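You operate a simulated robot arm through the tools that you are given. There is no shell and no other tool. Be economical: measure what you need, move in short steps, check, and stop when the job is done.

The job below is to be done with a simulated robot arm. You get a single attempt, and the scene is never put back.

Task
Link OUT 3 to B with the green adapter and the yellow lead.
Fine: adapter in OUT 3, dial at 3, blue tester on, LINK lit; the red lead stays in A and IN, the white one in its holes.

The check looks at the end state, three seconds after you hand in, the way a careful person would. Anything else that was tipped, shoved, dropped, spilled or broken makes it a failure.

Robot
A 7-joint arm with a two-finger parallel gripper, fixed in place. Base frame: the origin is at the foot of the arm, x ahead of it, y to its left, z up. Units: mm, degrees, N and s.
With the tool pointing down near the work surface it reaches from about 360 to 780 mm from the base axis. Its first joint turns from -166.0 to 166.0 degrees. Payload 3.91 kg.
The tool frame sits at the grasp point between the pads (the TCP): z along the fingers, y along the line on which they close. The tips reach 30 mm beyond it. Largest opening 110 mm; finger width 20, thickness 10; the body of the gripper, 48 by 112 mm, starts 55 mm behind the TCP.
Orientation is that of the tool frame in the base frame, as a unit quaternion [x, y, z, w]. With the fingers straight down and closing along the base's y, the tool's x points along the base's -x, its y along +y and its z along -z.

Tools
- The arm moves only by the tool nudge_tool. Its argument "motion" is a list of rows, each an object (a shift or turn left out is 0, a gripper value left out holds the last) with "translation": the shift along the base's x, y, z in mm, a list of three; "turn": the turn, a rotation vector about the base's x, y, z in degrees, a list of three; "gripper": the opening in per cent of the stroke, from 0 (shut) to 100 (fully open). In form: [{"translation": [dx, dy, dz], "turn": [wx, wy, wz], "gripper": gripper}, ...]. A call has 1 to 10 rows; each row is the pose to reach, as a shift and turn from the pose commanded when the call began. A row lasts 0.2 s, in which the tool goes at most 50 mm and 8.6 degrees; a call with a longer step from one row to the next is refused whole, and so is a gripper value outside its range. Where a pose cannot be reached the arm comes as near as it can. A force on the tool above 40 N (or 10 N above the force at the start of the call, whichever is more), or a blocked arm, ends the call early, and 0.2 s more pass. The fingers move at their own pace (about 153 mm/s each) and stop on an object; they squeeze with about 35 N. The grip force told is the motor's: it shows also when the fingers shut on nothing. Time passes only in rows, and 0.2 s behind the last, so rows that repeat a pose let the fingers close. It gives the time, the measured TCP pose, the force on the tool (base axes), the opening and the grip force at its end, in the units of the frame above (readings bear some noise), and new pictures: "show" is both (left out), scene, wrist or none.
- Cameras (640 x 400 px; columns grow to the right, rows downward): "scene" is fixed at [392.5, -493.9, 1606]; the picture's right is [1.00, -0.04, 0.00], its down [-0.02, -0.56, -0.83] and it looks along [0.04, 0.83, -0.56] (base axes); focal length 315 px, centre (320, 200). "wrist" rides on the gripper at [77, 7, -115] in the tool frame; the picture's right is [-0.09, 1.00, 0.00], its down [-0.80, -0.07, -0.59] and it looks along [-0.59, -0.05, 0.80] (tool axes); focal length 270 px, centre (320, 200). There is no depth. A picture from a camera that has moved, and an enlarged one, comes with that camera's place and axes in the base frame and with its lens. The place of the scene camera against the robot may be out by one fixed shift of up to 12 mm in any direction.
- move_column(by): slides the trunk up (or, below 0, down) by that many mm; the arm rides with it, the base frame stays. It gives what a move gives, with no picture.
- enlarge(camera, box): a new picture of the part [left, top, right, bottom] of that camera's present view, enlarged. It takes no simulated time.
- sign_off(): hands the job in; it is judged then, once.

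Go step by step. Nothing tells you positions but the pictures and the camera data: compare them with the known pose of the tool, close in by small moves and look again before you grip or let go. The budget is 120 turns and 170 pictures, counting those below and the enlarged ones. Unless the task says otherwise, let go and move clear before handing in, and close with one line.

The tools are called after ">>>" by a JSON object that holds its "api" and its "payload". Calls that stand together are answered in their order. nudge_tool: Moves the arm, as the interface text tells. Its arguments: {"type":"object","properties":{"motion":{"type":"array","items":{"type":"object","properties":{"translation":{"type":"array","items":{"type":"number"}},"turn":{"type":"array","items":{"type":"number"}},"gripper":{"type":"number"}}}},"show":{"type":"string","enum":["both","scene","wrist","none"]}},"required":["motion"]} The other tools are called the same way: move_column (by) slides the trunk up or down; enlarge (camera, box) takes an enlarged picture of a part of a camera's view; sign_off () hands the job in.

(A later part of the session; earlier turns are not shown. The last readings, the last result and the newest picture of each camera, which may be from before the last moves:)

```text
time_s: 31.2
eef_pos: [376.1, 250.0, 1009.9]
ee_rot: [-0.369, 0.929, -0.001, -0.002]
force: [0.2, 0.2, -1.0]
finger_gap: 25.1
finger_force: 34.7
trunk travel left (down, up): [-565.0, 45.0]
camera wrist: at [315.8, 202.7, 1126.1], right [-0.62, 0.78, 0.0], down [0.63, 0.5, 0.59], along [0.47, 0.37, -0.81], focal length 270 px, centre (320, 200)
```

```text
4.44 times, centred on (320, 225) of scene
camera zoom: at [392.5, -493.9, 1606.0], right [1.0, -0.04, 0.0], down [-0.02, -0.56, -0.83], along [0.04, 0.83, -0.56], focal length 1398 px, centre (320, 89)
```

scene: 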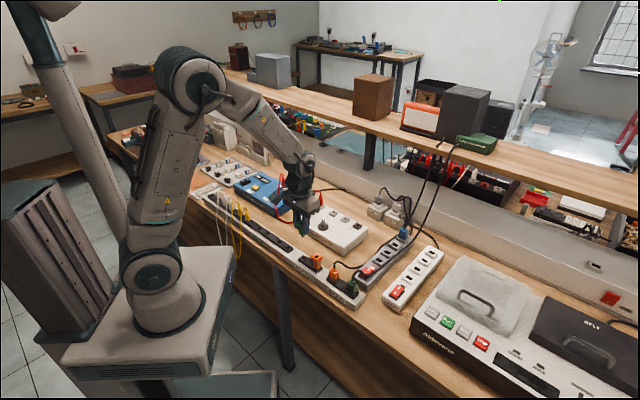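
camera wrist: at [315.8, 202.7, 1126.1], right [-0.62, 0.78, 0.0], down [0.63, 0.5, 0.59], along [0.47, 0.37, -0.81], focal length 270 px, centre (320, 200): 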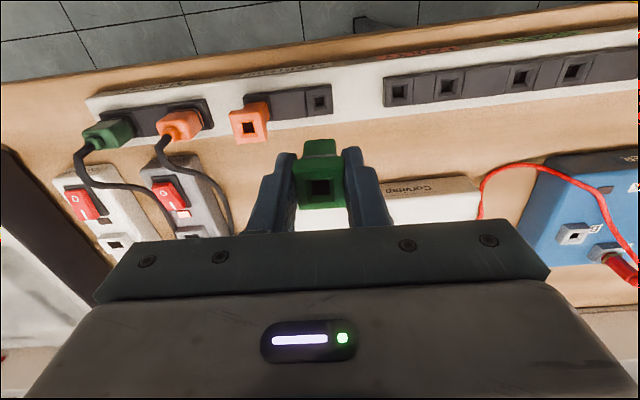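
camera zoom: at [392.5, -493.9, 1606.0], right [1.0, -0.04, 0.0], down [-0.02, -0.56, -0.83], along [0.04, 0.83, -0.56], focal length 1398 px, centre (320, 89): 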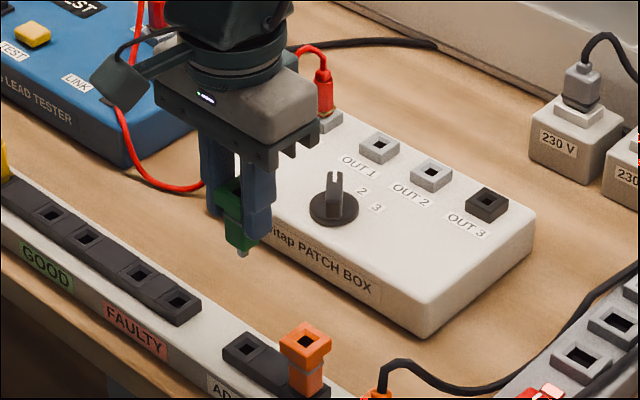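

The adapter is held. OUT 3 triangulates to about (572,402,~887). I'm moving toward it at height.

>>> {"api": "nudge_tool", "payload": {"motion": [{"translation": [36, 28, 0]}, {"translation": [72, 56, 0]}, {"translation": [108, 84, 0]}, {"translation": [144, 112, -10]}, {"translation": [180, 138, -15]}, {"translation": [180, 138, -15]}]}}

>>> {"api": "enlarge", "payload": {"camera": "wrist", "box": [200, 60, 440, 240]}}

>>> {"api": "enlarge", "payload": {"camera": "scene", "box": [290, 170, 390, 260]}}

```text
time_s: 32.6
eef_pos: [557.3, 388.1, 996.3]
ee_rot: [-0.369, 0.929, -0.001, -0.002]
force: [1.0, -0.1, -0.7]
finger_gap: 25.3
finger_force: 34.5
trunk travel left (down, up): [-565.0, 45.0]
camera wrist: at [496.1, 339.2, 1112.7], right [-0.62, 0.79, 0.0], down [0.63, 0.5, 0.59], along [0.47, 0.37, -0.81], focal length 270 px, centre (320, 200)
```

scene: 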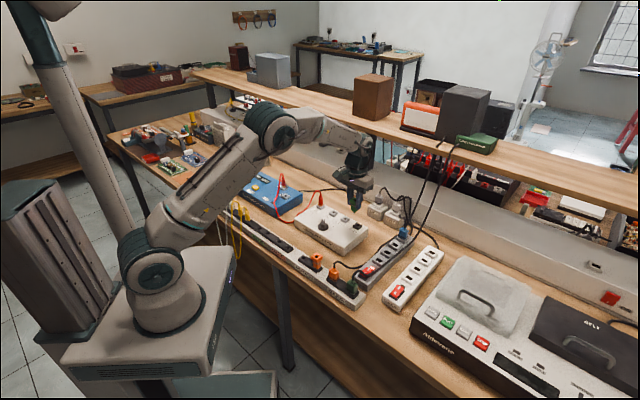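
wrist: 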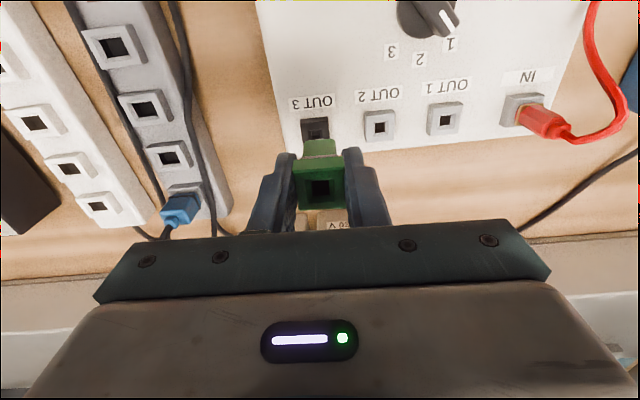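

```text
2.22 times, centred on (320, 150) of wrist
camera zoom: at [496.1, 339.2, 1112.7], right [-0.62, 0.79, 0.0], down [0.63, 0.5, 0.59], along [0.47, 0.37, -0.81], focal length 601 px, centre (320, 311)
```

zoom: 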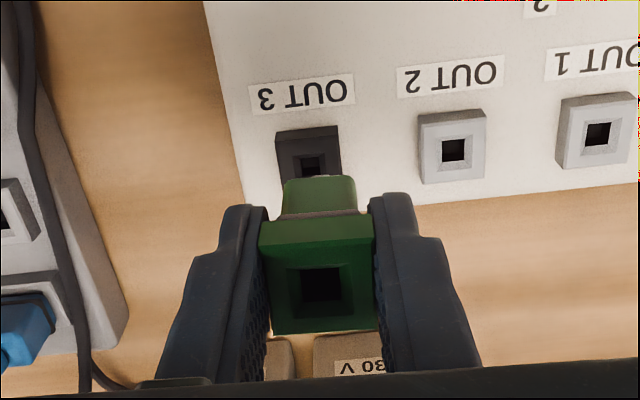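

```text
4.44 times, centred on (340, 215) of scene
camera zoom: at [392.5, -493.9, 1606.0], right [1.0, -0.04, 0.0], down [-0.02, -0.56, -0.83], along [0.04, 0.83, -0.56], focal length 1398 px, centre (231, 133)
```

zoom: 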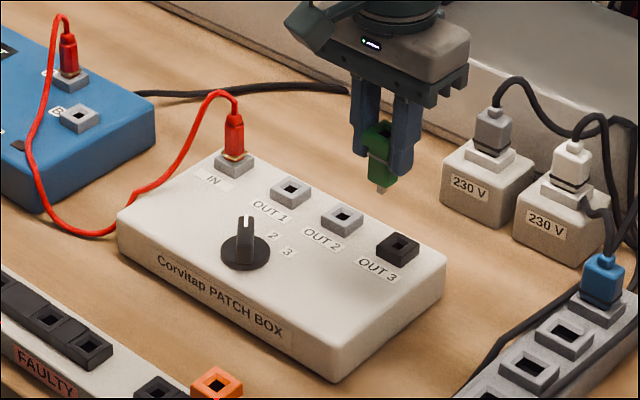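

I'm moving nearly over the socket, still above it, to check alignment from both cameras.

>>> {"api": "nudge_tool", "payload": {"motion": [{"translation": [9, 5, -10]}, {"translation": [18.5, 10, -20]}, {"translation": [18.5, 10, -30]}, {"translation": [18.5, 10, -30]}], "show": "none"}}

>>> {"api": "enlarge", "payload": {"camera": "wrist", "box": [240, 80, 400, 220]}}

>>> {"api": "enlarge", "payload": {"camera": "scene", "box": [335, 190, 385, 240]}}

```text
time_s: 33.6
eef_pos: [575.3, 396.8, 965.7]
ee_rot: [-0.369, 0.93, 0.0, 0.0]
force: [-0.3, -0.1, -0.8]
finger_gap: 25.2
finger_force: 35.1
trunk travel left (down, up): [-565.0, 45.0]
```

```text
2.86 times, centred on (320, 150) of wrist
camera zoom: at [514.6, 348.8, 1081.7], right [-0.62, 0.79, 0.0], down [0.63, 0.5, 0.59], along [0.47, 0.37, -0.81], focal length 772 px, centre (320, 343)
```

zoom: 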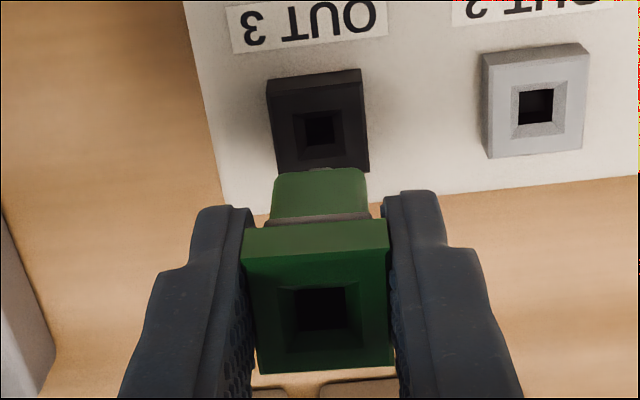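

```text
8.00 times, centred on (360, 215) of scene
camera zoom: at [392.5, -493.9, 1606.0], right [1.0, -0.04, 0.0], down [-0.02, -0.56, -0.83], along [0.04, 0.83, -0.56], focal length 2516 px, centre (0, 80)
```

zoom: 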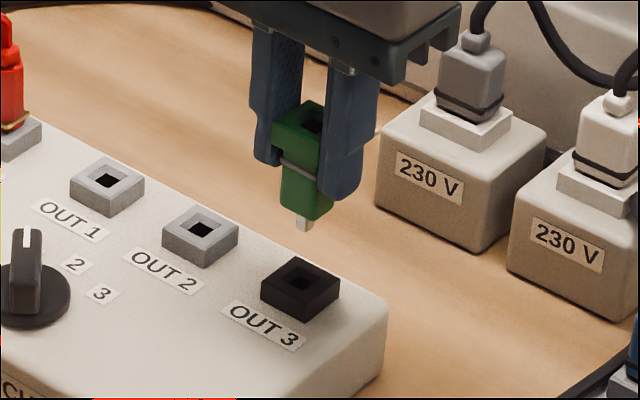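

Wrist and scene views agree the adapter is over OUT 3. I'm lowering until just above the socket and checking again.

>>> {"api": "nudge_tool", "payload": {"motion": [{"translation": [0.3, -0.3, -10]}, {"translation": [0.5, -0.5, -18]}, {"translation": [0.5, -0.5, -22]}], "show": "none"}}

>>> {"api": "enlarge", "payload": {"camera": "scene", "box": [340, 200, 380, 240]}}

>>> {"api": "enlarge", "payload": {"camera": "wrist", "box": [240, 80, 400, 220]}}

```text
time_s: 34.4
eef_pos: [576.3, 397.0, 943.7]
ee_rot: [-0.369, 0.93, 0.0, -0.001]
force: [-0.6, -0.2, -0.5]
finger_gap: 25.3
finger_force: 34.6
trunk travel left (down, up): [-565.0, 45.0]
```

```text
10.00 times, centred on (360, 220) of scene
camera zoom: at [392.5, -493.9, 1606.0], right [1.0, -0.04, 0.0], down [-0.02, -0.56, -0.83], along [0.04, 0.83, -0.56], focal length 3146 px, centre (-80, 0)
```

zoom: 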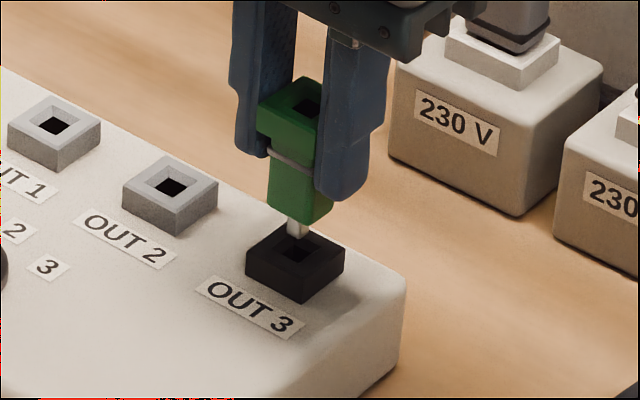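

```text
2.86 times, centred on (320, 150) of wrist
camera zoom: at [515.0, 348.9, 1059.3], right [-0.62, 0.79, 0.0], down [0.63, 0.5, 0.59], along [0.47, 0.37, -0.81], focal length 772 px, centre (320, 343)
```

zoom: 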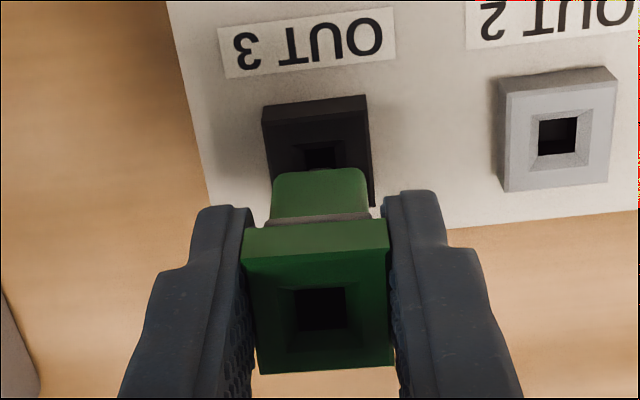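

The pin is right above the hole with about 9 mm to go. I'm inserting gently.

>>> {"api": "nudge_tool", "payload": {"motion": [{"translation": [0, 0, -4]}, {"translation": [0, 0, -8]}, {"translation": [0, 0, -11]}, {"translation": [0, 0, -14]}, {"translation": [0, 0, -17]}, {"translation": [0, 0, -20]}], "show": "none"}}

>>> {"api": "enlarge", "payload": {"camera": "scene", "box": [340, 200, 380, 240]}}

```text
time_s: 35.8
eef_pos: [575.7, 397.1, 925.5]
ee_rot: [-0.369, 0.929, 0.0, 0.001]
force: [-1.4, -1.3, 14.8]
finger_gap: 25.3
finger_force: 35.3
trunk travel left (down, up): [-565.0, 45.0]
```

```text
10.00 times, centred on (360, 220) of scene
camera zoom: at [392.5, -493.9, 1606.0], right [1.0, -0.04, 0.0], down [-0.02, -0.56, -0.83], along [0.04, 0.83, -0.56], focal length 3146 px, centre (-80, 0)
```

zoom: 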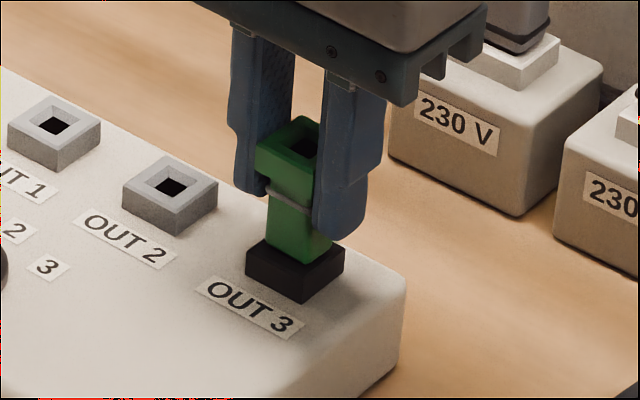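

The adapter is in. I'm pushing a bit more to confirm it has bottomed out.

>>> {"api": "nudge_tool", "payload": {"motion": [{"translation": [0, 0, -2]}, {"translation": [0, 0, -4]}], "show": "none"}}

>>> {"api": "enlarge", "payload": {"camera": "scene", "box": [340, 200, 380, 240]}}

```text
time_s: 36.4
eef_pos: [575.6, 396.3, 922.7]
ee_rot: [-0.369, 0.929, 0.0, 0.002]
force: [1.5, 1.2, 27.5]
finger_gap: 25.2
finger_force: 35.3
trunk travel left (down, up): [-565.0, 45.0]
```

```text
10.00 times, centred on (360, 220) of scene
camera zoom: at [392.5, -493.9, 1606.0], right [1.0, -0.04, 0.0], down [-0.02, -0.56, -0.83], along [0.04, 0.83, -0.56], focal length 3146 px, centre (-80, 0)
```

zoom: 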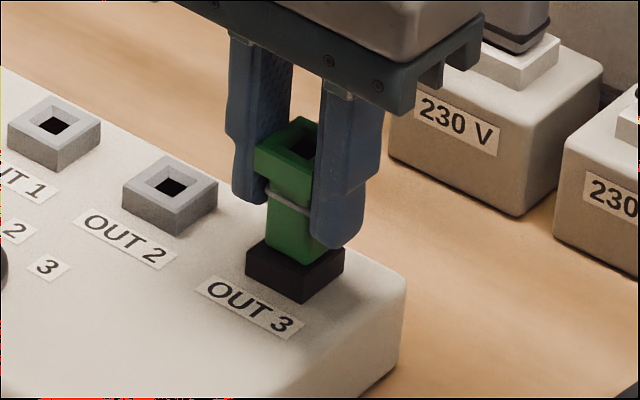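

Seated. I'll release, rise and move back to look at the dial.

>>> {"api": "nudge_tool", "payload": {"motion": [{"translation": [0, 0, 3], "gripper": 38}, {"translation": [0, 0, 3], "gripper": 38}, {"translation": [0, 0, 30]}, {"translation": [0, 0, 70]}, {"translation": [-30, -10, 80]}, {"translation": [-60, -20, 80]}, {"translation": [-90, -30, 80]}, {"translation": [-120, -35, 80]}]}}

>>> {"api": "enlarge", "payload": {"camera": "wrist", "box": [160, 0, 480, 240]}}

>>> {"api": "enlarge", "payload": {"camera": "scene", "box": [300, 195, 380, 255]}}

```text
time_s: 38.2
eef_pos: [455.8, 362.0, 1002.9]
ee_rot: [-0.369, 0.929, 0.0, -0.001]
force: [-0.3, 0.6, -0.1]
finger_gap: 41.7
finger_force: 0.2
trunk travel left (down, up): [-565.0, 45.0]
camera wrist: at [394.2, 313.8, 1116.5], right [-0.62, 0.78, 0.0], down [0.63, 0.5, 0.59], along [0.47, 0.37, -0.81], focal length 270 px, centre (320, 200)
```

scene: 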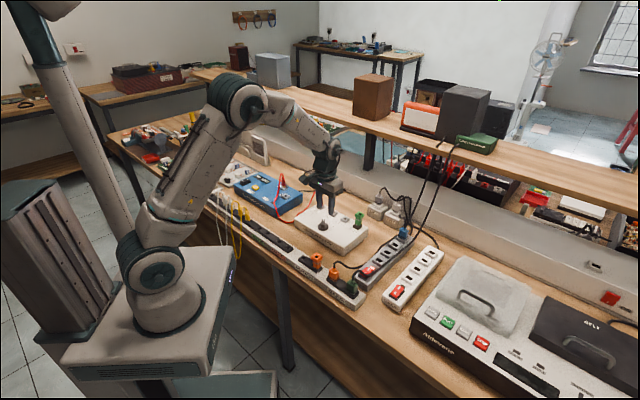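
wrist: 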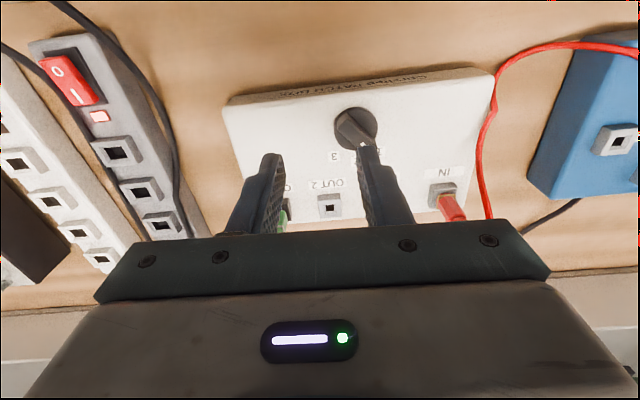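

```text
1.67 times, centred on (320, 120) of wrist
camera zoom: at [394.2, 313.8, 1116.5], right [-0.62, 0.78, 0.0], down [0.63, 0.5, 0.59], along [0.47, 0.37, -0.81], focal length 450 px, centre (320, 333)
```

zoom: 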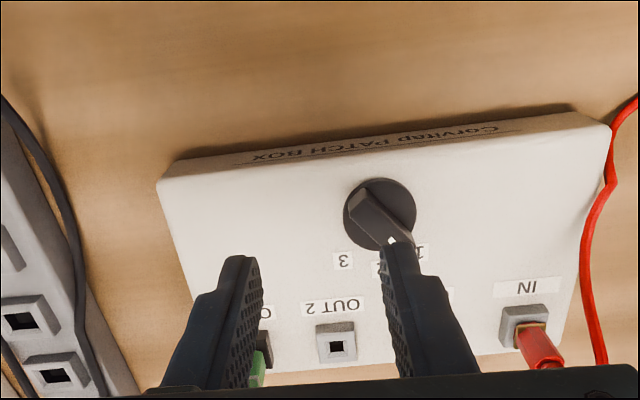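

```text
6.67 times, centred on (340, 225) of scene
camera zoom: at [392.5, -493.9, 1606.0], right [1.0, -0.04, 0.0], down [-0.02, -0.56, -0.83], along [0.04, 0.83, -0.56], focal length 2097 px, centre (187, 33)
```

zoom: 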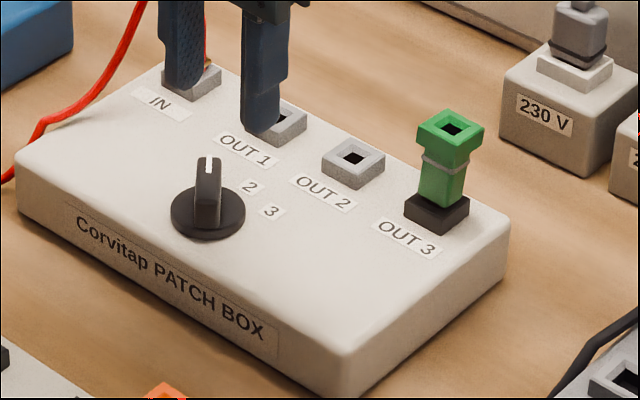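

The adapter stands in OUT 3. I'm centring over the dial to read its angle and labels.

>>> {"api": "nudge_tool", "payload": {"motion": [{"translation": [-4, 17, 0]}, {"translation": [-8, 35, 0], "gripper": 50}, {"translation": [-8, 35, 0]}], "show": "none"}}

>>> {"api": "enlarge", "payload": {"camera": "wrist", "box": [240, 60, 400, 160]}}

```text
time_s: 39.0
eef_pos: [448.3, 397.8, 1000.5]
ee_rot: [-0.369, 0.929, 0.0, 0.0]
force: [0.6, -0.1, 0.0]
finger_gap: 55.1
finger_force: 0.1
trunk travel left (down, up): [-565.0, 45.0]
```

```text
4.00 times, centred on (320, 110) of wrist
camera zoom: at [387.4, 349.9, 1115.9], right [-0.62, 0.79, 0.0], down [0.63, 0.5, 0.59], along [0.47, 0.37, -0.81], focal length 1081 px, centre (320, 560)
```

zoom: 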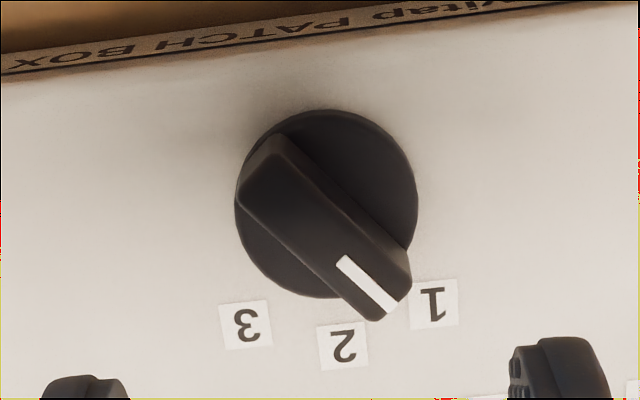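

Labels 1/2/3 sit at +40/0/-40° about the box axis, and the knob is on 1 with its axis near (449,399.5). I'll turn the gripper +40° to straddle the knob fin.

>>> {"api": "nudge_tool", "payload": {"motion": [{"translation": [0.5, 1.5, 0], "turn": [0, 0, 8]}, {"translation": [0.5, 1.5, -10], "turn": [0, 0, 16], "gripper": 32}, {"translation": [0.5, 1.5, -20], "turn": [0, 0, 24]}, {"translation": [0.5, 1.5, -30], "turn": [0, 0, 32]}, {"translation": [0.5, 1.5, -45], "turn": [0, 0, 40]}, {"translation": [0.5, 1.5, -45], "turn": [0, 0, 40]}], "show": "none"}}

>>> {"api": "enlarge", "payload": {"camera": "wrist", "box": [220, 60, 420, 200]}}

>>> {"api": "enlarge", "payload": {"camera": "scene", "box": [290, 175, 370, 245]}}

```text
time_s: 40.4
eef_pos: [449.0, 398.2, 955.6]
ee_rot: [-0.666, 0.746, -0.002, -0.002]
force: [0.1, 0.1, -0.8]
finger_gap: 35.3
finger_force: 0.2
trunk travel left (down, up): [-565.0, 45.0]
```

```text
2.86 times, centred on (320, 130) of wrist
camera zoom: at [432.7, 323.0, 1070.9], right [-0.98, 0.2, 0.0], down [0.16, 0.79, 0.59], along [0.12, 0.58, -0.81], focal length 772 px, centre (320, 400)
```

zoom: 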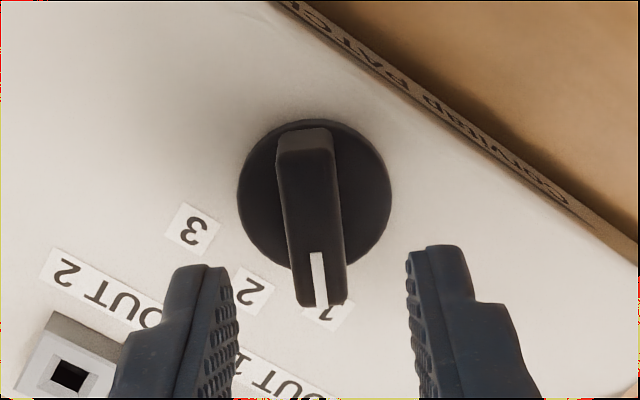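

```text
5.71 times, centred on (330, 210) of scene
camera zoom: at [392.5, -493.9, 1606.0], right [1.0, -0.04, 0.0], down [-0.02, -0.56, -0.83], along [0.04, 0.83, -0.56], focal length 1798 px, centre (263, 143)
```

zoom: 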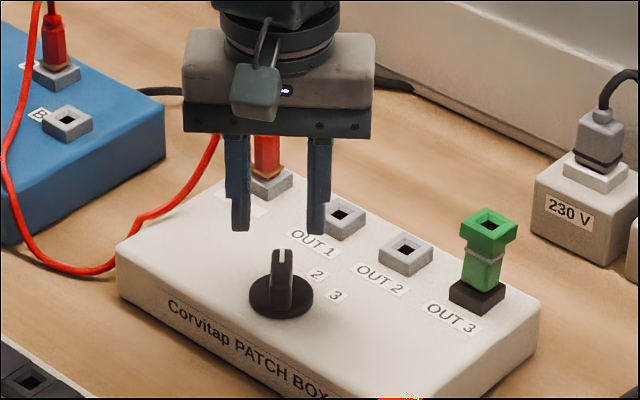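

The fingers straddle the knob squarely. I'm descending with the force guard on.

>>> {"api": "nudge_tool", "payload": {"motion": [{"translation": [0, 0, -15]}, {"translation": [0, 0, -25]}, {"translation": [0, 0, -33]}, {"translation": [0, 0, -38]}], "show": "none"}}

>>> {"api": "enlarge", "payload": {"camera": "wrist", "box": [220, 60, 420, 200]}}

>>> {"api": "enlarge", "payload": {"camera": "scene", "box": [300, 195, 360, 245]}}

```text
time_s: 41.4
eef_pos: [448.2, 398.4, 917.9]
ee_rot: [-0.664, 0.748, -0.001, -0.001]
force: [0.1, -0.7, 0.7]
finger_gap: 35.2
finger_force: 0.0
trunk travel left (down, up): [-565.0, 45.0]
```

```text
2.86 times, centred on (320, 130) of wrist
camera zoom: at [432.2, 322.8, 1032.9], right [-0.98, 0.2, 0.0], down [0.16, 0.79, 0.59], along [0.12, 0.58, -0.81], focal length 772 px, centre (320, 400)
```

zoom: 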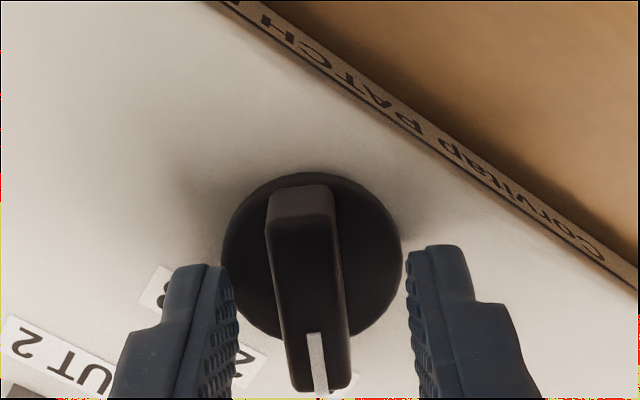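

```text
8.00 times, centred on (330, 220) of scene
camera zoom: at [392.5, -493.9, 1606.0], right [1.0, -0.04, 0.0], down [-0.02, -0.56, -0.83], along [0.04, 0.83, -0.56], focal length 2516 px, centre (240, 40)
```

zoom: 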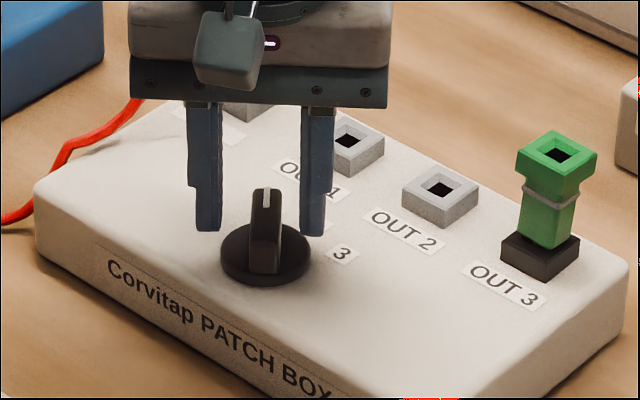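

>>> {"api": "nudge_tool", "payload": {"motion": [{"gripper": 0}, {"gripper": 0}, {"gripper": 0}], "show": "none"}}

>>> {"api": "enlarge", "payload": {"camera": "wrist", "box": [220, 60, 420, 200]}}

```text
time_s: 42.2
eef_pos: [451.8, 398.1, 917.6]
ee_rot: [-0.664, 0.747, -0.002, 0.0]
force: [11.4, -0.8, -0.2]
finger_gap: 13.7
finger_force: 44.7
trunk travel left (down, up): [-565.0, 45.0]
```

```text
2.86 times, centred on (320, 130) of wrist
camera zoom: at [434.0, 322.2, 1033.0], right [-0.98, 0.2, 0.0], down [0.16, 0.79, 0.59], along [0.12, 0.58, -0.81], focal length 772 px, centre (320, 400)
```

zoom: 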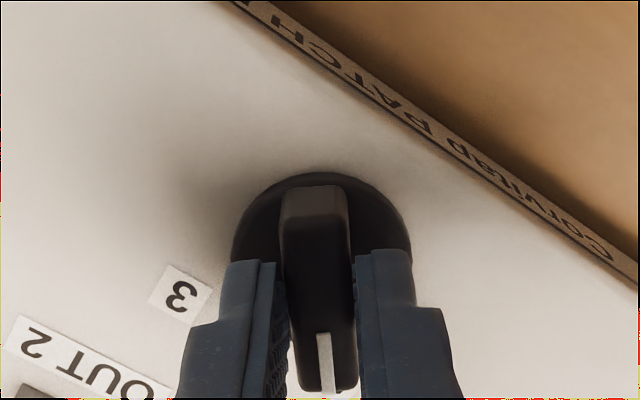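

Gripped, and the knob's axis is at x≈452. I'll shift by that and turn -80° toward 3.

>>> {"api": "nudge_tool", "payload": {"motion": [{"translation": [3, 0, 0]}, {"translation": [3, 0, 0], "turn": [0, 0, -8]}, {"translation": [3, 0, 0], "turn": [0, 0, -16]}, {"translation": [3, 0, 0], "turn": [0, 0, -24]}, {"translation": [3, 0, 0], "turn": [0, 0, -32]}, {"translation": [3, 0, 0], "turn": [0, 0, -40]}], "show": "none"}}

>>> {"api": "enlarge", "payload": {"camera": "wrist", "box": [220, 60, 420, 200]}}

```text
time_s: 43.6
eef_pos: [448.4, 398.0, 917.1]
ee_rot: [-0.369, 0.929, 0.0, -0.002]
force: [-15.1, 2.8, 4.4]
finger_gap: 14.2
finger_force: 45.2
trunk travel left (down, up): [-565.0, 45.0]
```

```text
2.86 times, centred on (320, 130) of wrist
camera zoom: at [387.5, 351.2, 1033.1], right [-0.62, 0.79, 0.0], down [0.63, 0.5, 0.59], along [0.46, 0.37, -0.81], focal length 772 px, centre (320, 400)
```

zoom: 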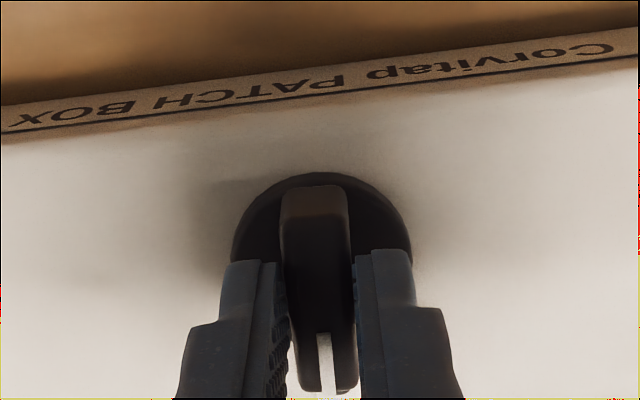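

>>> {"api": "nudge_tool", "payload": {"motion": [{"translation": [-3, 0, 0], "turn": [0, 0, -8]}, {"translation": [-3, 0, 0], "turn": [0, 0, -16]}, {"translation": [-3, 0, 0], "turn": [0, 0, -24]}, {"translation": [-3, 0, 0], "turn": [0, 0, -32]}, {"translation": [-3, 0, 0], "turn": [0, 0, -40]}, {"translation": [-3, 0, 0], "turn": [0, 0, -41]}], "show": "none"}}

>>> {"api": "enlarge", "payload": {"camera": "wrist", "box": [180, 0, 460, 200]}}

```text
time_s: 45.0
eef_pos: [446.9, 401.6, 917.6]
ee_rot: [-0.021, 1.0, 0.001, -0.001]
force: [-9.6, 20.3, 4.1]
finger_gap: 14.3
finger_force: 44.8
trunk travel left (down, up): [-565.0, 45.0]
```

```text
2.00 times, centred on (320, 100) of wrist
camera zoom: at [369.6, 404.4, 1032.8], right [0.05, 1.0, 0.0], down [0.8, -0.04, 0.59], along [0.59, -0.03, -0.8], focal length 541 px, centre (320, 400)
```

zoom: 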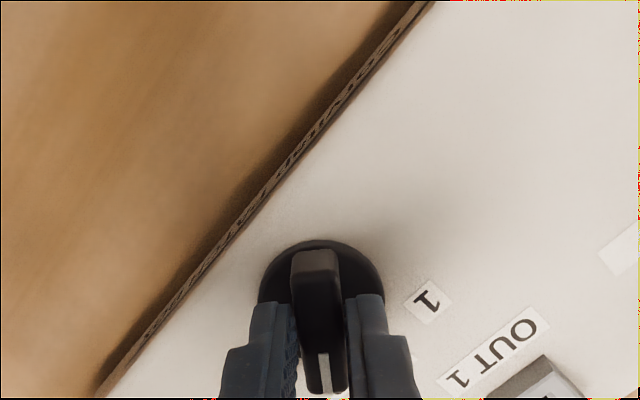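

The turn is complete. I'll relax the side load, release, rise and check the pointer.

>>> {"api": "nudge_tool", "payload": {"motion": [{"translation": [-2, 3, 0]}, {"translation": [-2, 3, 0], "gripper": 35}, {"translation": [-2, 3, 0], "gripper": 35}, {"translation": [-2, 3, 30]}, {"translation": [-2, 3, 70]}], "show": "none"}}

>>> {"api": "enlarge", "payload": {"camera": "wrist", "box": [220, 40, 420, 180]}}

>>> {"api": "enlarge", "payload": {"camera": "scene", "box": [300, 195, 380, 255]}}

```text
time_s: 46.2
eef_pos: [447.0, 401.0, 985.8]
ee_rot: [-0.019, 1.0, 0.001, -0.001]
force: [-0.2, -0.1, 0.4]
finger_gap: 38.4
finger_force: 0.1
trunk travel left (down, up): [-565.0, 45.0]
```

```text
2.86 times, centred on (320, 110) of wrist
camera zoom: at [369.9, 403.9, 1101.8], right [0.05, 1.0, 0.0], down [0.8, -0.04, 0.59], along [0.59, -0.03, -0.81], focal length 772 px, centre (320, 457)
```

zoom: 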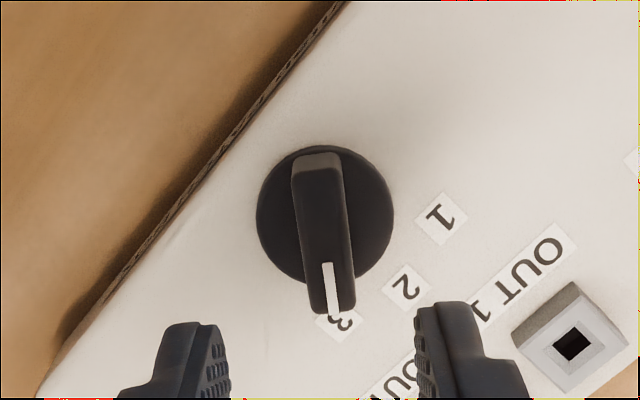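

```text
6.67 times, centred on (340, 225) of scene
camera zoom: at [392.5, -493.9, 1606.0], right [1.0, -0.04, 0.0], down [-0.02, -0.56, -0.83], along [0.04, 0.83, -0.56], focal length 2097 px, centre (187, 33)
```

zoom: 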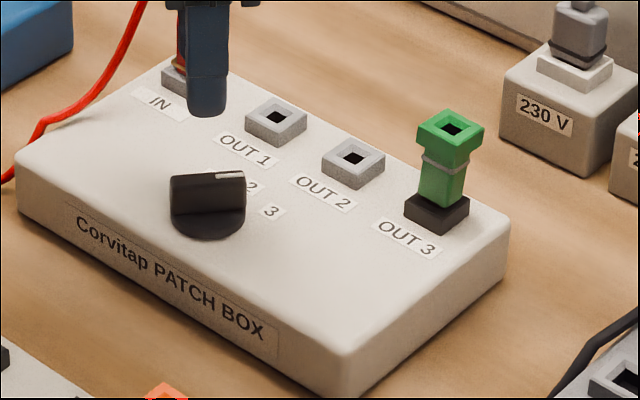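

The dial points to 3. Next is the yellow lead: I'll turn back to rack alignment and go above the nearer yellow plug.

>>> {"api": "nudge_tool", "payload": {"motion": [{"translation": [-30, 0, 20], "turn": [0, 0, 6]}, {"translation": [-66, 5, 30], "turn": [0, 0, 12]}, {"translation": [-102, 12, 30], "turn": [0, 0, 18]}, {"translation": [-138, 20, 30], "turn": [0, 0, 24]}, {"translation": [-174, 28, 30], "turn": [0, 0, 30]}, {"translation": [-210, 36, 30], "turn": [0, 0, 36]}, {"translation": [-246, 45, 30], "turn": [0, 0, 41.1]}, {"translation": [-285, 57, 30], "turn": [0, 0, 41.1]}, {"translation": [-285, 57, 10], "turn": [0, 0, 41.1]}, {"translation": [-285, 57, 10], "turn": [0, 0, 41.1]}]}}

>>> {"api": "enlarge", "payload": {"camera": "wrist", "box": [200, 20, 440, 200]}}

>>> {"api": "enlarge", "payload": {"camera": "scene", "box": [200, 170, 280, 250]}}

```text
time_s: 48.4
eef_pos: [159.6, 459.0, 995.1]
ee_rot: [-0.37, 0.929, -0.001, -0.002]
force: [-0.3, -0.7, -0.1]
finger_gap: 38.6
finger_force: 0.1
trunk travel left (down, up): [-565.0, 45.0]
camera wrist: at [98.7, 411.1, 1110.5], right [-0.62, 0.78, 0.0], down [0.63, 0.5, 0.59], along [0.46, 0.37, -0.81], focal length 270 px, centre (320, 200)
```

scene: 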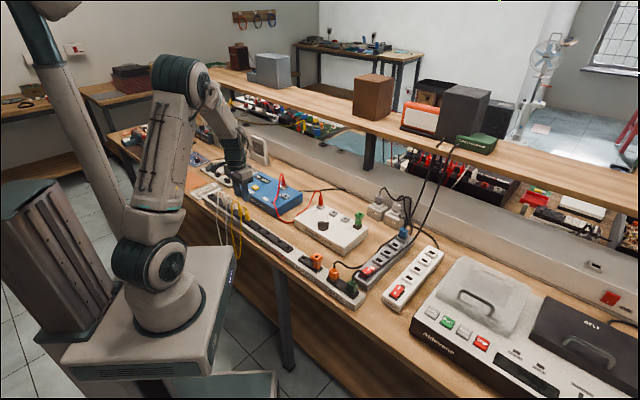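
wrist: 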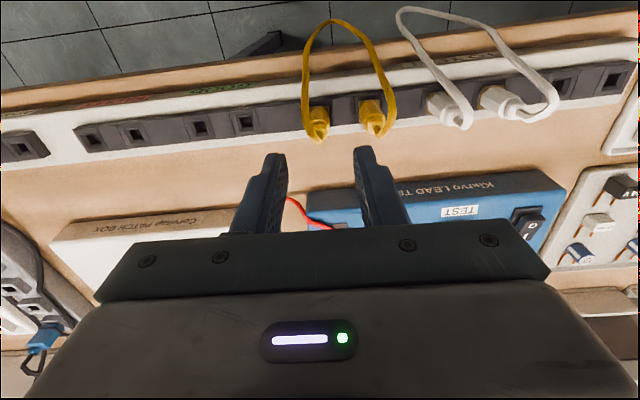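

```text
2.22 times, centred on (320, 110) of wrist
camera zoom: at [98.7, 411.1, 1110.5], right [-0.62, 0.78, 0.0], down [0.63, 0.5, 0.59], along [0.46, 0.37, -0.81], focal length 601 px, centre (320, 400)
```

zoom: 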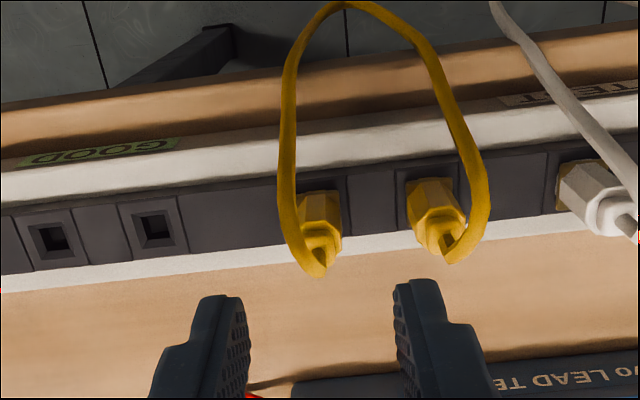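

```text
5.00 times, centred on (240, 210) of scene
camera zoom: at [392.5, -493.9, 1606.0], right [1.0, -0.04, 0.0], down [-0.02, -0.56, -0.83], along [0.04, 0.83, -0.56], focal length 1573 px, centre (720, 150)
```

zoom: 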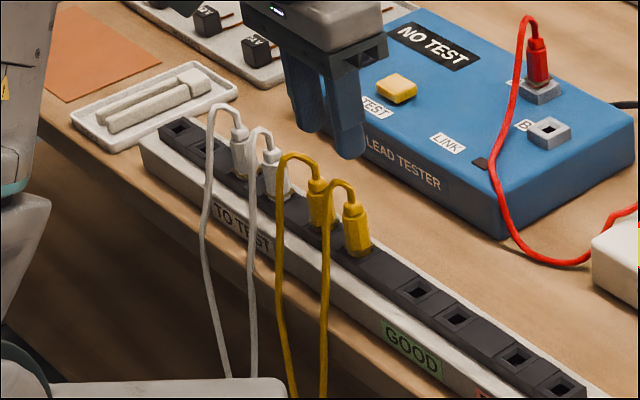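

Plug 2's axis comes out at about (164,465). I'm moving above it with a 32 mm opening and then partway down.

>>> {"api": "nudge_tool", "payload": {"motion": [{"translation": [4.5, 6, 0], "gripper": 29}, {"translation": [4.5, 6, -25]}, {"translation": [4.5, 6, -45]}, {"translation": [4.5, 6, -45]}], "show": "none"}}

>>> {"api": "enlarge", "payload": {"camera": "wrist", "box": [220, 60, 420, 200]}}

>>> {"api": "enlarge", "payload": {"camera": "scene", "box": [210, 170, 280, 240]}}

```text
time_s: 49.4
eef_pos: [167.1, 464.2, 950.0]
ee_rot: [-0.37, 0.929, 0.0, -0.002]
force: [-0.2, -0.2, -0.1]
finger_gap: 32.0
finger_force: 0.1
trunk travel left (down, up): [-565.0, 45.0]
```

```text
2.86 times, centred on (320, 130) of wrist
camera zoom: at [105.2, 416.3, 1065.7], right [-0.62, 0.78, 0.0], down [0.63, 0.5, 0.59], along [0.46, 0.37, -0.81], focal length 772 px, centre (320, 400)
```

zoom: 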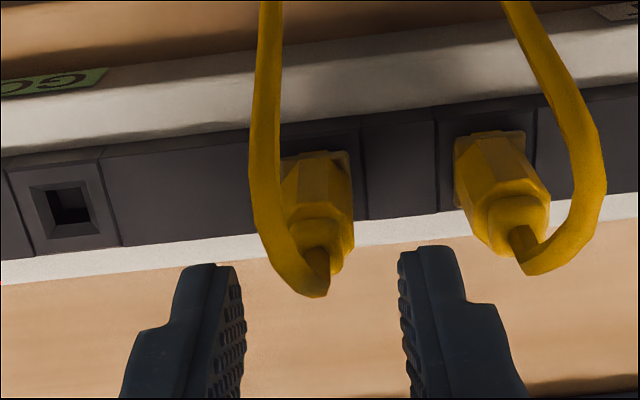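

```text
5.71 times, centred on (245, 205) of scene
camera zoom: at [392.5, -493.9, 1606.0], right [1.0, -0.04, 0.0], down [-0.02, -0.56, -0.83], along [0.04, 0.83, -0.56], focal length 1798 px, centre (749, 171)
```

zoom: 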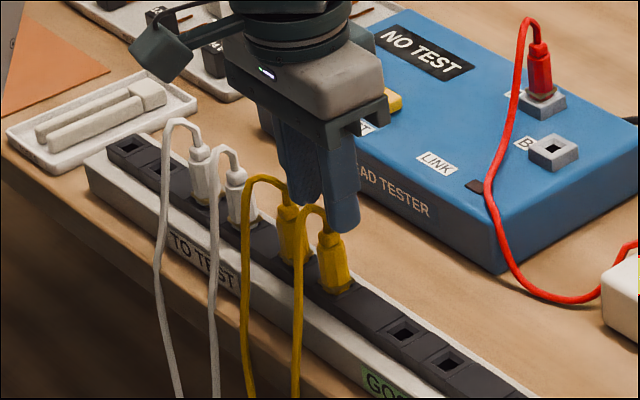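

Lateral alignment is good. I'm descending around plug 2.

>>> {"api": "nudge_tool", "payload": {"motion": [{"translation": [-1, 0, -15]}, {"translation": [-1, 0, -28]}, {"translation": [-1, 0, -38]}], "show": "none"}}

>>> {"api": "enlarge", "payload": {"camera": "wrist", "box": [220, 80, 420, 220]}}

>>> {"api": "enlarge", "payload": {"camera": "scene", "box": [220, 180, 270, 230]}}

```text
time_s: 50.2
eef_pos: [165.8, 463.1, 913.4]
ee_rot: [-0.37, 0.929, 0.0, -0.001]
force: [0.6, 0.6, -0.2]
finger_gap: 31.9
finger_force: 0.1
trunk travel left (down, up): [-565.0, 45.0]
```

```text
2.86 times, centred on (320, 150) of wrist
camera zoom: at [104.0, 416.5, 1029.4], right [-0.62, 0.78, 0.0], down [0.63, 0.5, 0.59], along [0.47, 0.37, -0.81], focal length 772 px, centre (320, 343)
```

zoom: 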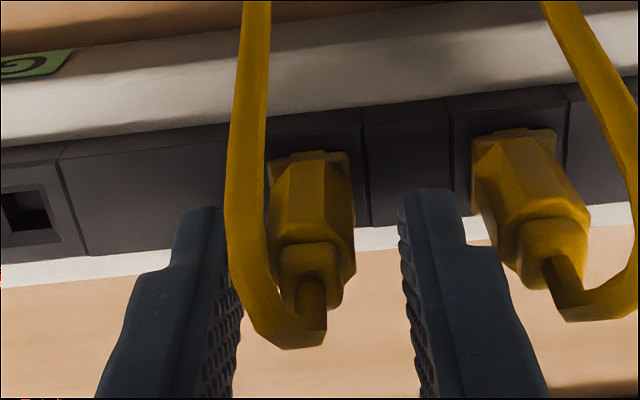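

```text
8.00 times, centred on (245, 205) of scene
camera zoom: at [392.5, -493.9, 1606.0], right [1.0, -0.04, 0.0], down [-0.02, -0.56, -0.83], along [0.04, 0.83, -0.56], focal length 2516 px, centre (920, 160)
```

zoom: 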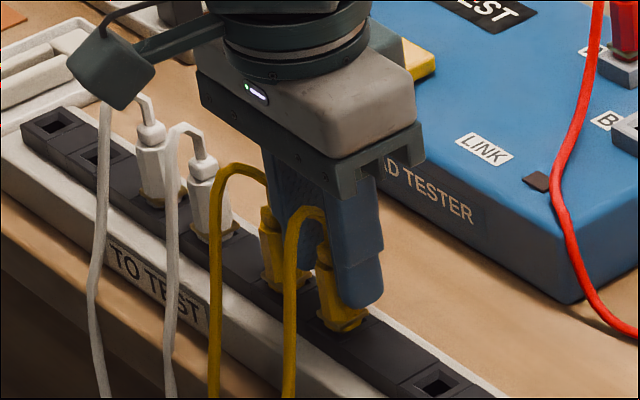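

>>> {"api": "nudge_tool", "payload": {"motion": [{"translation": [0.8, -1, -4]}, {"translation": [0.8, -1, -4], "gripper": 0}, {"translation": [0.8, -1, -4], "gripper": 0}, {"translation": [0.8, -1, -4], "gripper": 0}], "show": "none"}}

>>> {"api": "enlarge", "payload": {"camera": "wrist", "box": [220, 80, 420, 220]}}

```text
time_s: 51.2
eef_pos: [164.8, 462.8, 909.0]
ee_rot: [-0.37, 0.929, 0.0, -0.002]
force: [0.1, 0.2, 0.6]
finger_gap: 16.4
finger_force: 34.4
trunk travel left (down, up): [-565.0, 45.0]
```

```text
2.86 times, centred on (320, 150) of wrist
camera zoom: at [104.5, 415.4, 1025.6], right [-0.62, 0.78, 0.0], down [0.63, 0.5, 0.59], along [0.46, 0.37, -0.81], focal length 772 px, centre (320, 343)
```

zoom: 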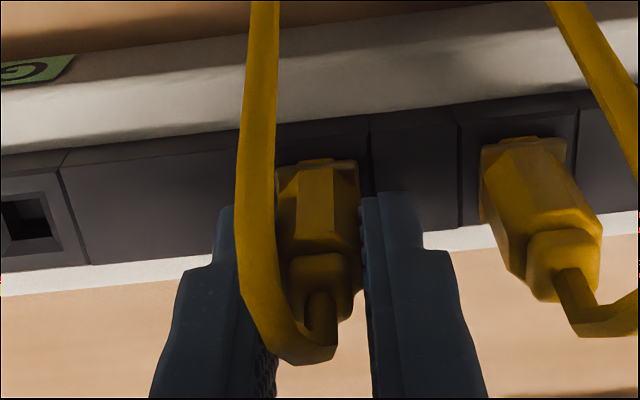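

Gripped at 16.4 mm. I'm lifting straight up.

>>> {"api": "nudge_tool", "payload": {"motion": [{"translation": [0, 0, 6]}, {"translation": [0, 0, 14]}, {"translation": [0, 0, 26]}, {"translation": [0, 0, 50]}, {"translation": [0, 0, 80]}]}}

>>> {"api": "enlarge", "payload": {"camera": "scene", "box": [200, 150, 300, 250]}}

```text
time_s: 52.4
eef_pos: [167.5, 464.4, 990.7]
ee_rot: [-0.369, 0.929, 0.0, -0.001]
force: [0.2, 0.0, -0.4]
finger_gap: 16.4
finger_force: 34.7
trunk travel left (down, up): [-565.0, 45.0]
camera wrist: at [105.6, 415.8, 1106.5], right [-0.62, 0.78, 0.0], down [0.63, 0.5, 0.59], along [0.47, 0.37, -0.81], focal length 270 px, centre (320, 200)
```

scene: 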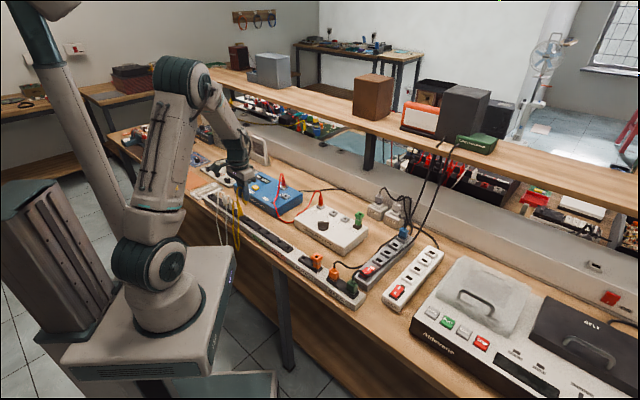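
wrist: 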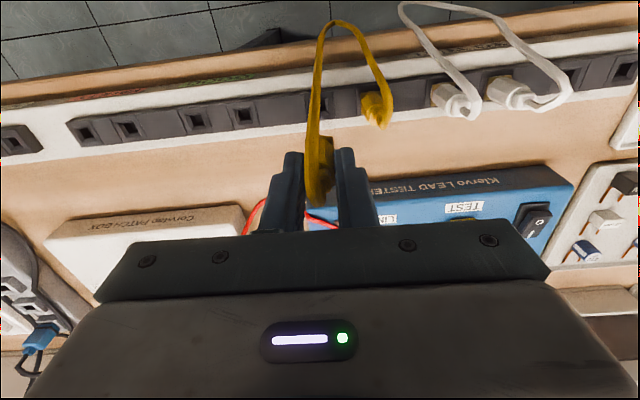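

```text
4.00 times, centred on (250, 200) of scene
camera zoom: at [392.5, -493.9, 1606.0], right [1.0, -0.04, 0.0], down [-0.02, -0.56, -0.83], along [0.04, 0.83, -0.56], focal length 1258 px, centre (600, 200)
```

zoom: 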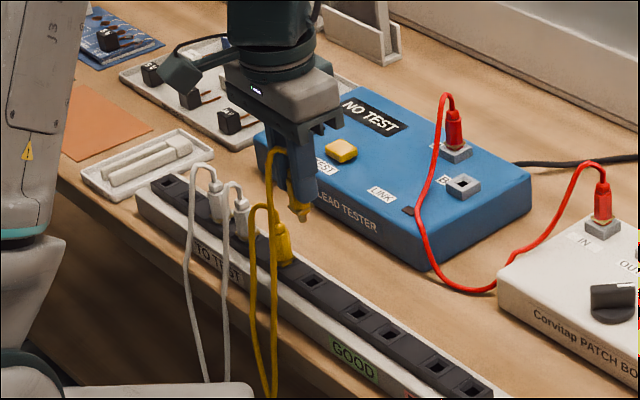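

The plug is out cleanly. I'm moving toward socket B at height and inspecting the red cable near it.

>>> {"api": "nudge_tool", "payload": {"motion": [{"translation": [25, 24, 15]}, {"translation": [50, 48, 20]}, {"translation": [76, 72, 20]}, {"translation": [102, 96, 20]}, {"translation": [102, 96, 20]}], "show": "none"}}

>>> {"api": "enlarge", "payload": {"camera": "wrist", "box": [200, 40, 440, 200]}}

>>> {"api": "enlarge", "payload": {"camera": "scene", "box": [230, 150, 310, 230]}}

```text
time_s: 53.6
eef_pos: [269.1, 560.9, 1007.9]
ee_rot: [-0.37, 0.929, -0.001, -0.002]
force: [-0.7, 0.2, -1.0]
finger_gap: 16.3
finger_force: 34.6
trunk travel left (down, up): [-565.0, 45.0]
```

```text
2.50 times, centred on (320, 120) of wrist
camera zoom: at [208.2, 511.9, 1124.3], right [-0.62, 0.78, 0.0], down [0.63, 0.5, 0.59], along [0.46, 0.37, -0.81], focal length 676 px, centre (320, 400)
```

zoom: 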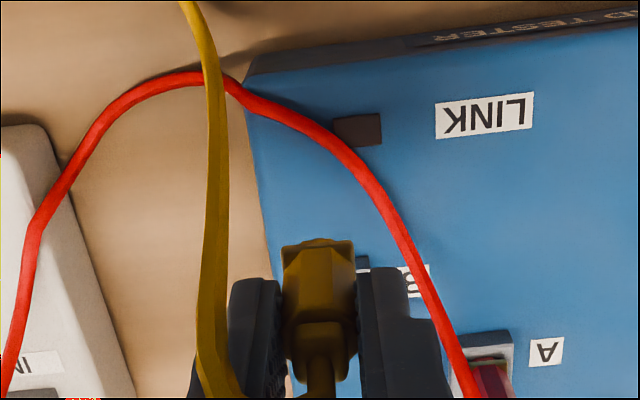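

```text
5.00 times, centred on (270, 190) of scene
camera zoom: at [392.5, -493.9, 1606.0], right [1.0, -0.04, 0.0], down [-0.02, -0.56, -0.83], along [0.04, 0.83, -0.56], focal length 1573 px, centre (570, 250)
```

zoom: 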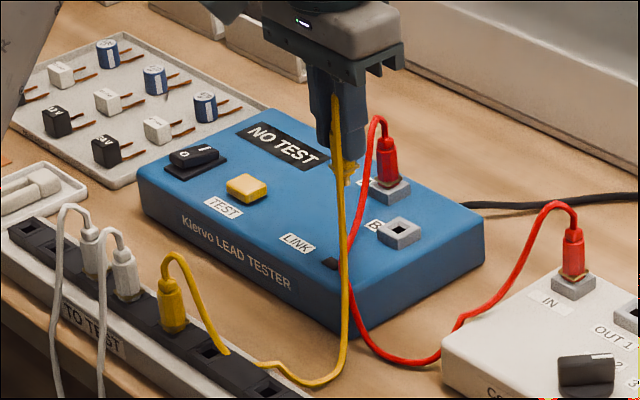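

The red cable passes about 25 mm to the side of B and in front of it, so the fingers will clear it. I'm moving over B to align.

>>> {"api": "nudge_tool", "payload": {"motion": [{"translation": [13, 18, 0]}, {"translation": [26, 36, -15]}, {"translation": [26, 36, -30]}, {"translation": [26, 36, -30]}], "show": "none"}}

>>> {"api": "enlarge", "payload": {"camera": "wrist", "box": [240, 80, 400, 220]}}

>>> {"api": "enlarge", "payload": {"camera": "scene", "box": [260, 170, 310, 220]}}

```text
time_s: 54.6
eef_pos: [294.1, 596.0, 981.5]
ee_rot: [-0.37, 0.929, 0.0, -0.002]
force: [0.4, 0.5, 0.2]
finger_gap: 16.3
finger_force: 34.7
trunk travel left (down, up): [-565.0, 45.0]
```

```text
2.86 times, centred on (320, 150) of wrist
camera zoom: at [232.9, 548.0, 1096.4], right [-0.62, 0.78, 0.0], down [0.63, 0.5, 0.59], along [0.46, 0.37, -0.81], focal length 772 px, centre (320, 343)
```

zoom: 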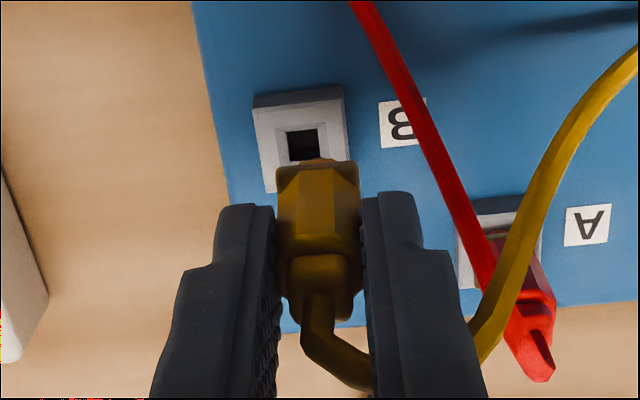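

```text
8.00 times, centred on (285, 195) of scene
camera zoom: at [392.5, -493.9, 1606.0], right [1.0, -0.04, 0.0], down [-0.02, -0.56, -0.83], along [0.04, 0.83, -0.56], focal length 2516 px, centre (600, 240)
```

zoom: 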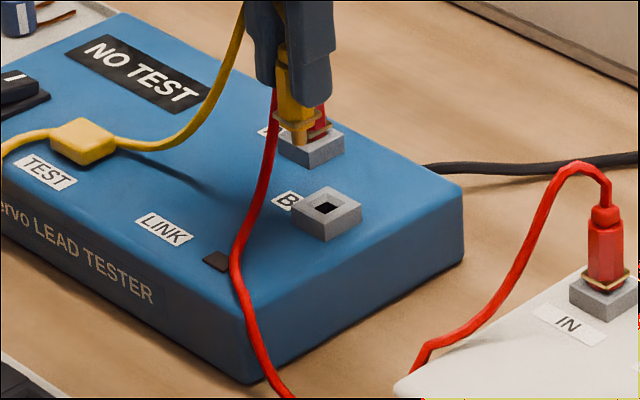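

B's hole reads at about (301,597). I'm shifting 7 mm in x and lowering a bit.

>>> {"api": "nudge_tool", "payload": {"motion": [{"translation": [7, 0.8, 0]}, {"translation": [7, 0.8, -18]}, {"translation": [7, 0.8, -22]}, {"translation": [7, 0.8, -22]}], "show": "none"}}

>>> {"api": "enlarge", "payload": {"camera": "wrist", "box": [240, 80, 400, 220]}}

>>> {"api": "enlarge", "payload": {"camera": "scene", "box": [265, 170, 305, 210]}}

```text
time_s: 55.6
eef_pos: [301.5, 597.6, 957.9]
ee_rot: [-0.37, 0.929, -0.001, -0.002]
force: [0.6, 0.9, -0.2]
finger_gap: 16.3
finger_force: 35.0
trunk travel left (down, up): [-565.0, 45.0]
```

```text
2.86 times, centred on (320, 150) of wrist
camera zoom: at [240.3, 548.7, 1073.6], right [-0.62, 0.78, 0.0], down [0.63, 0.5, 0.59], along [0.46, 0.37, -0.81], focal length 772 px, centre (320, 343)
```

zoom: 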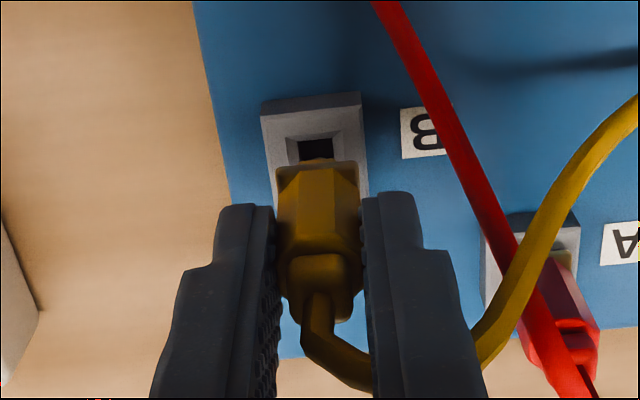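

```text
10.00 times, centred on (285, 190) of scene
camera zoom: at [392.5, -493.9, 1606.0], right [1.0, -0.04, 0.0], down [-0.02, -0.56, -0.83], along [0.04, 0.83, -0.56], focal length 3146 px, centre (670, 300)
```

zoom: 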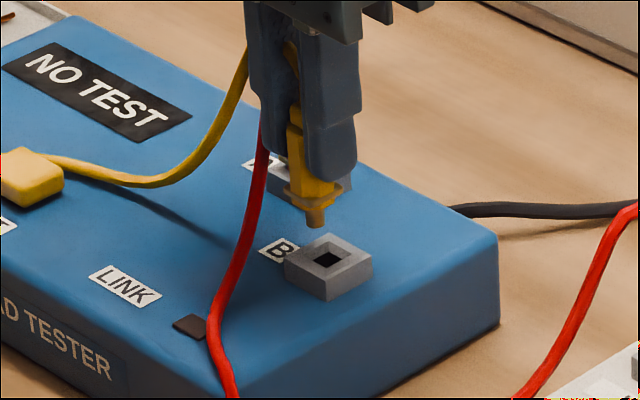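

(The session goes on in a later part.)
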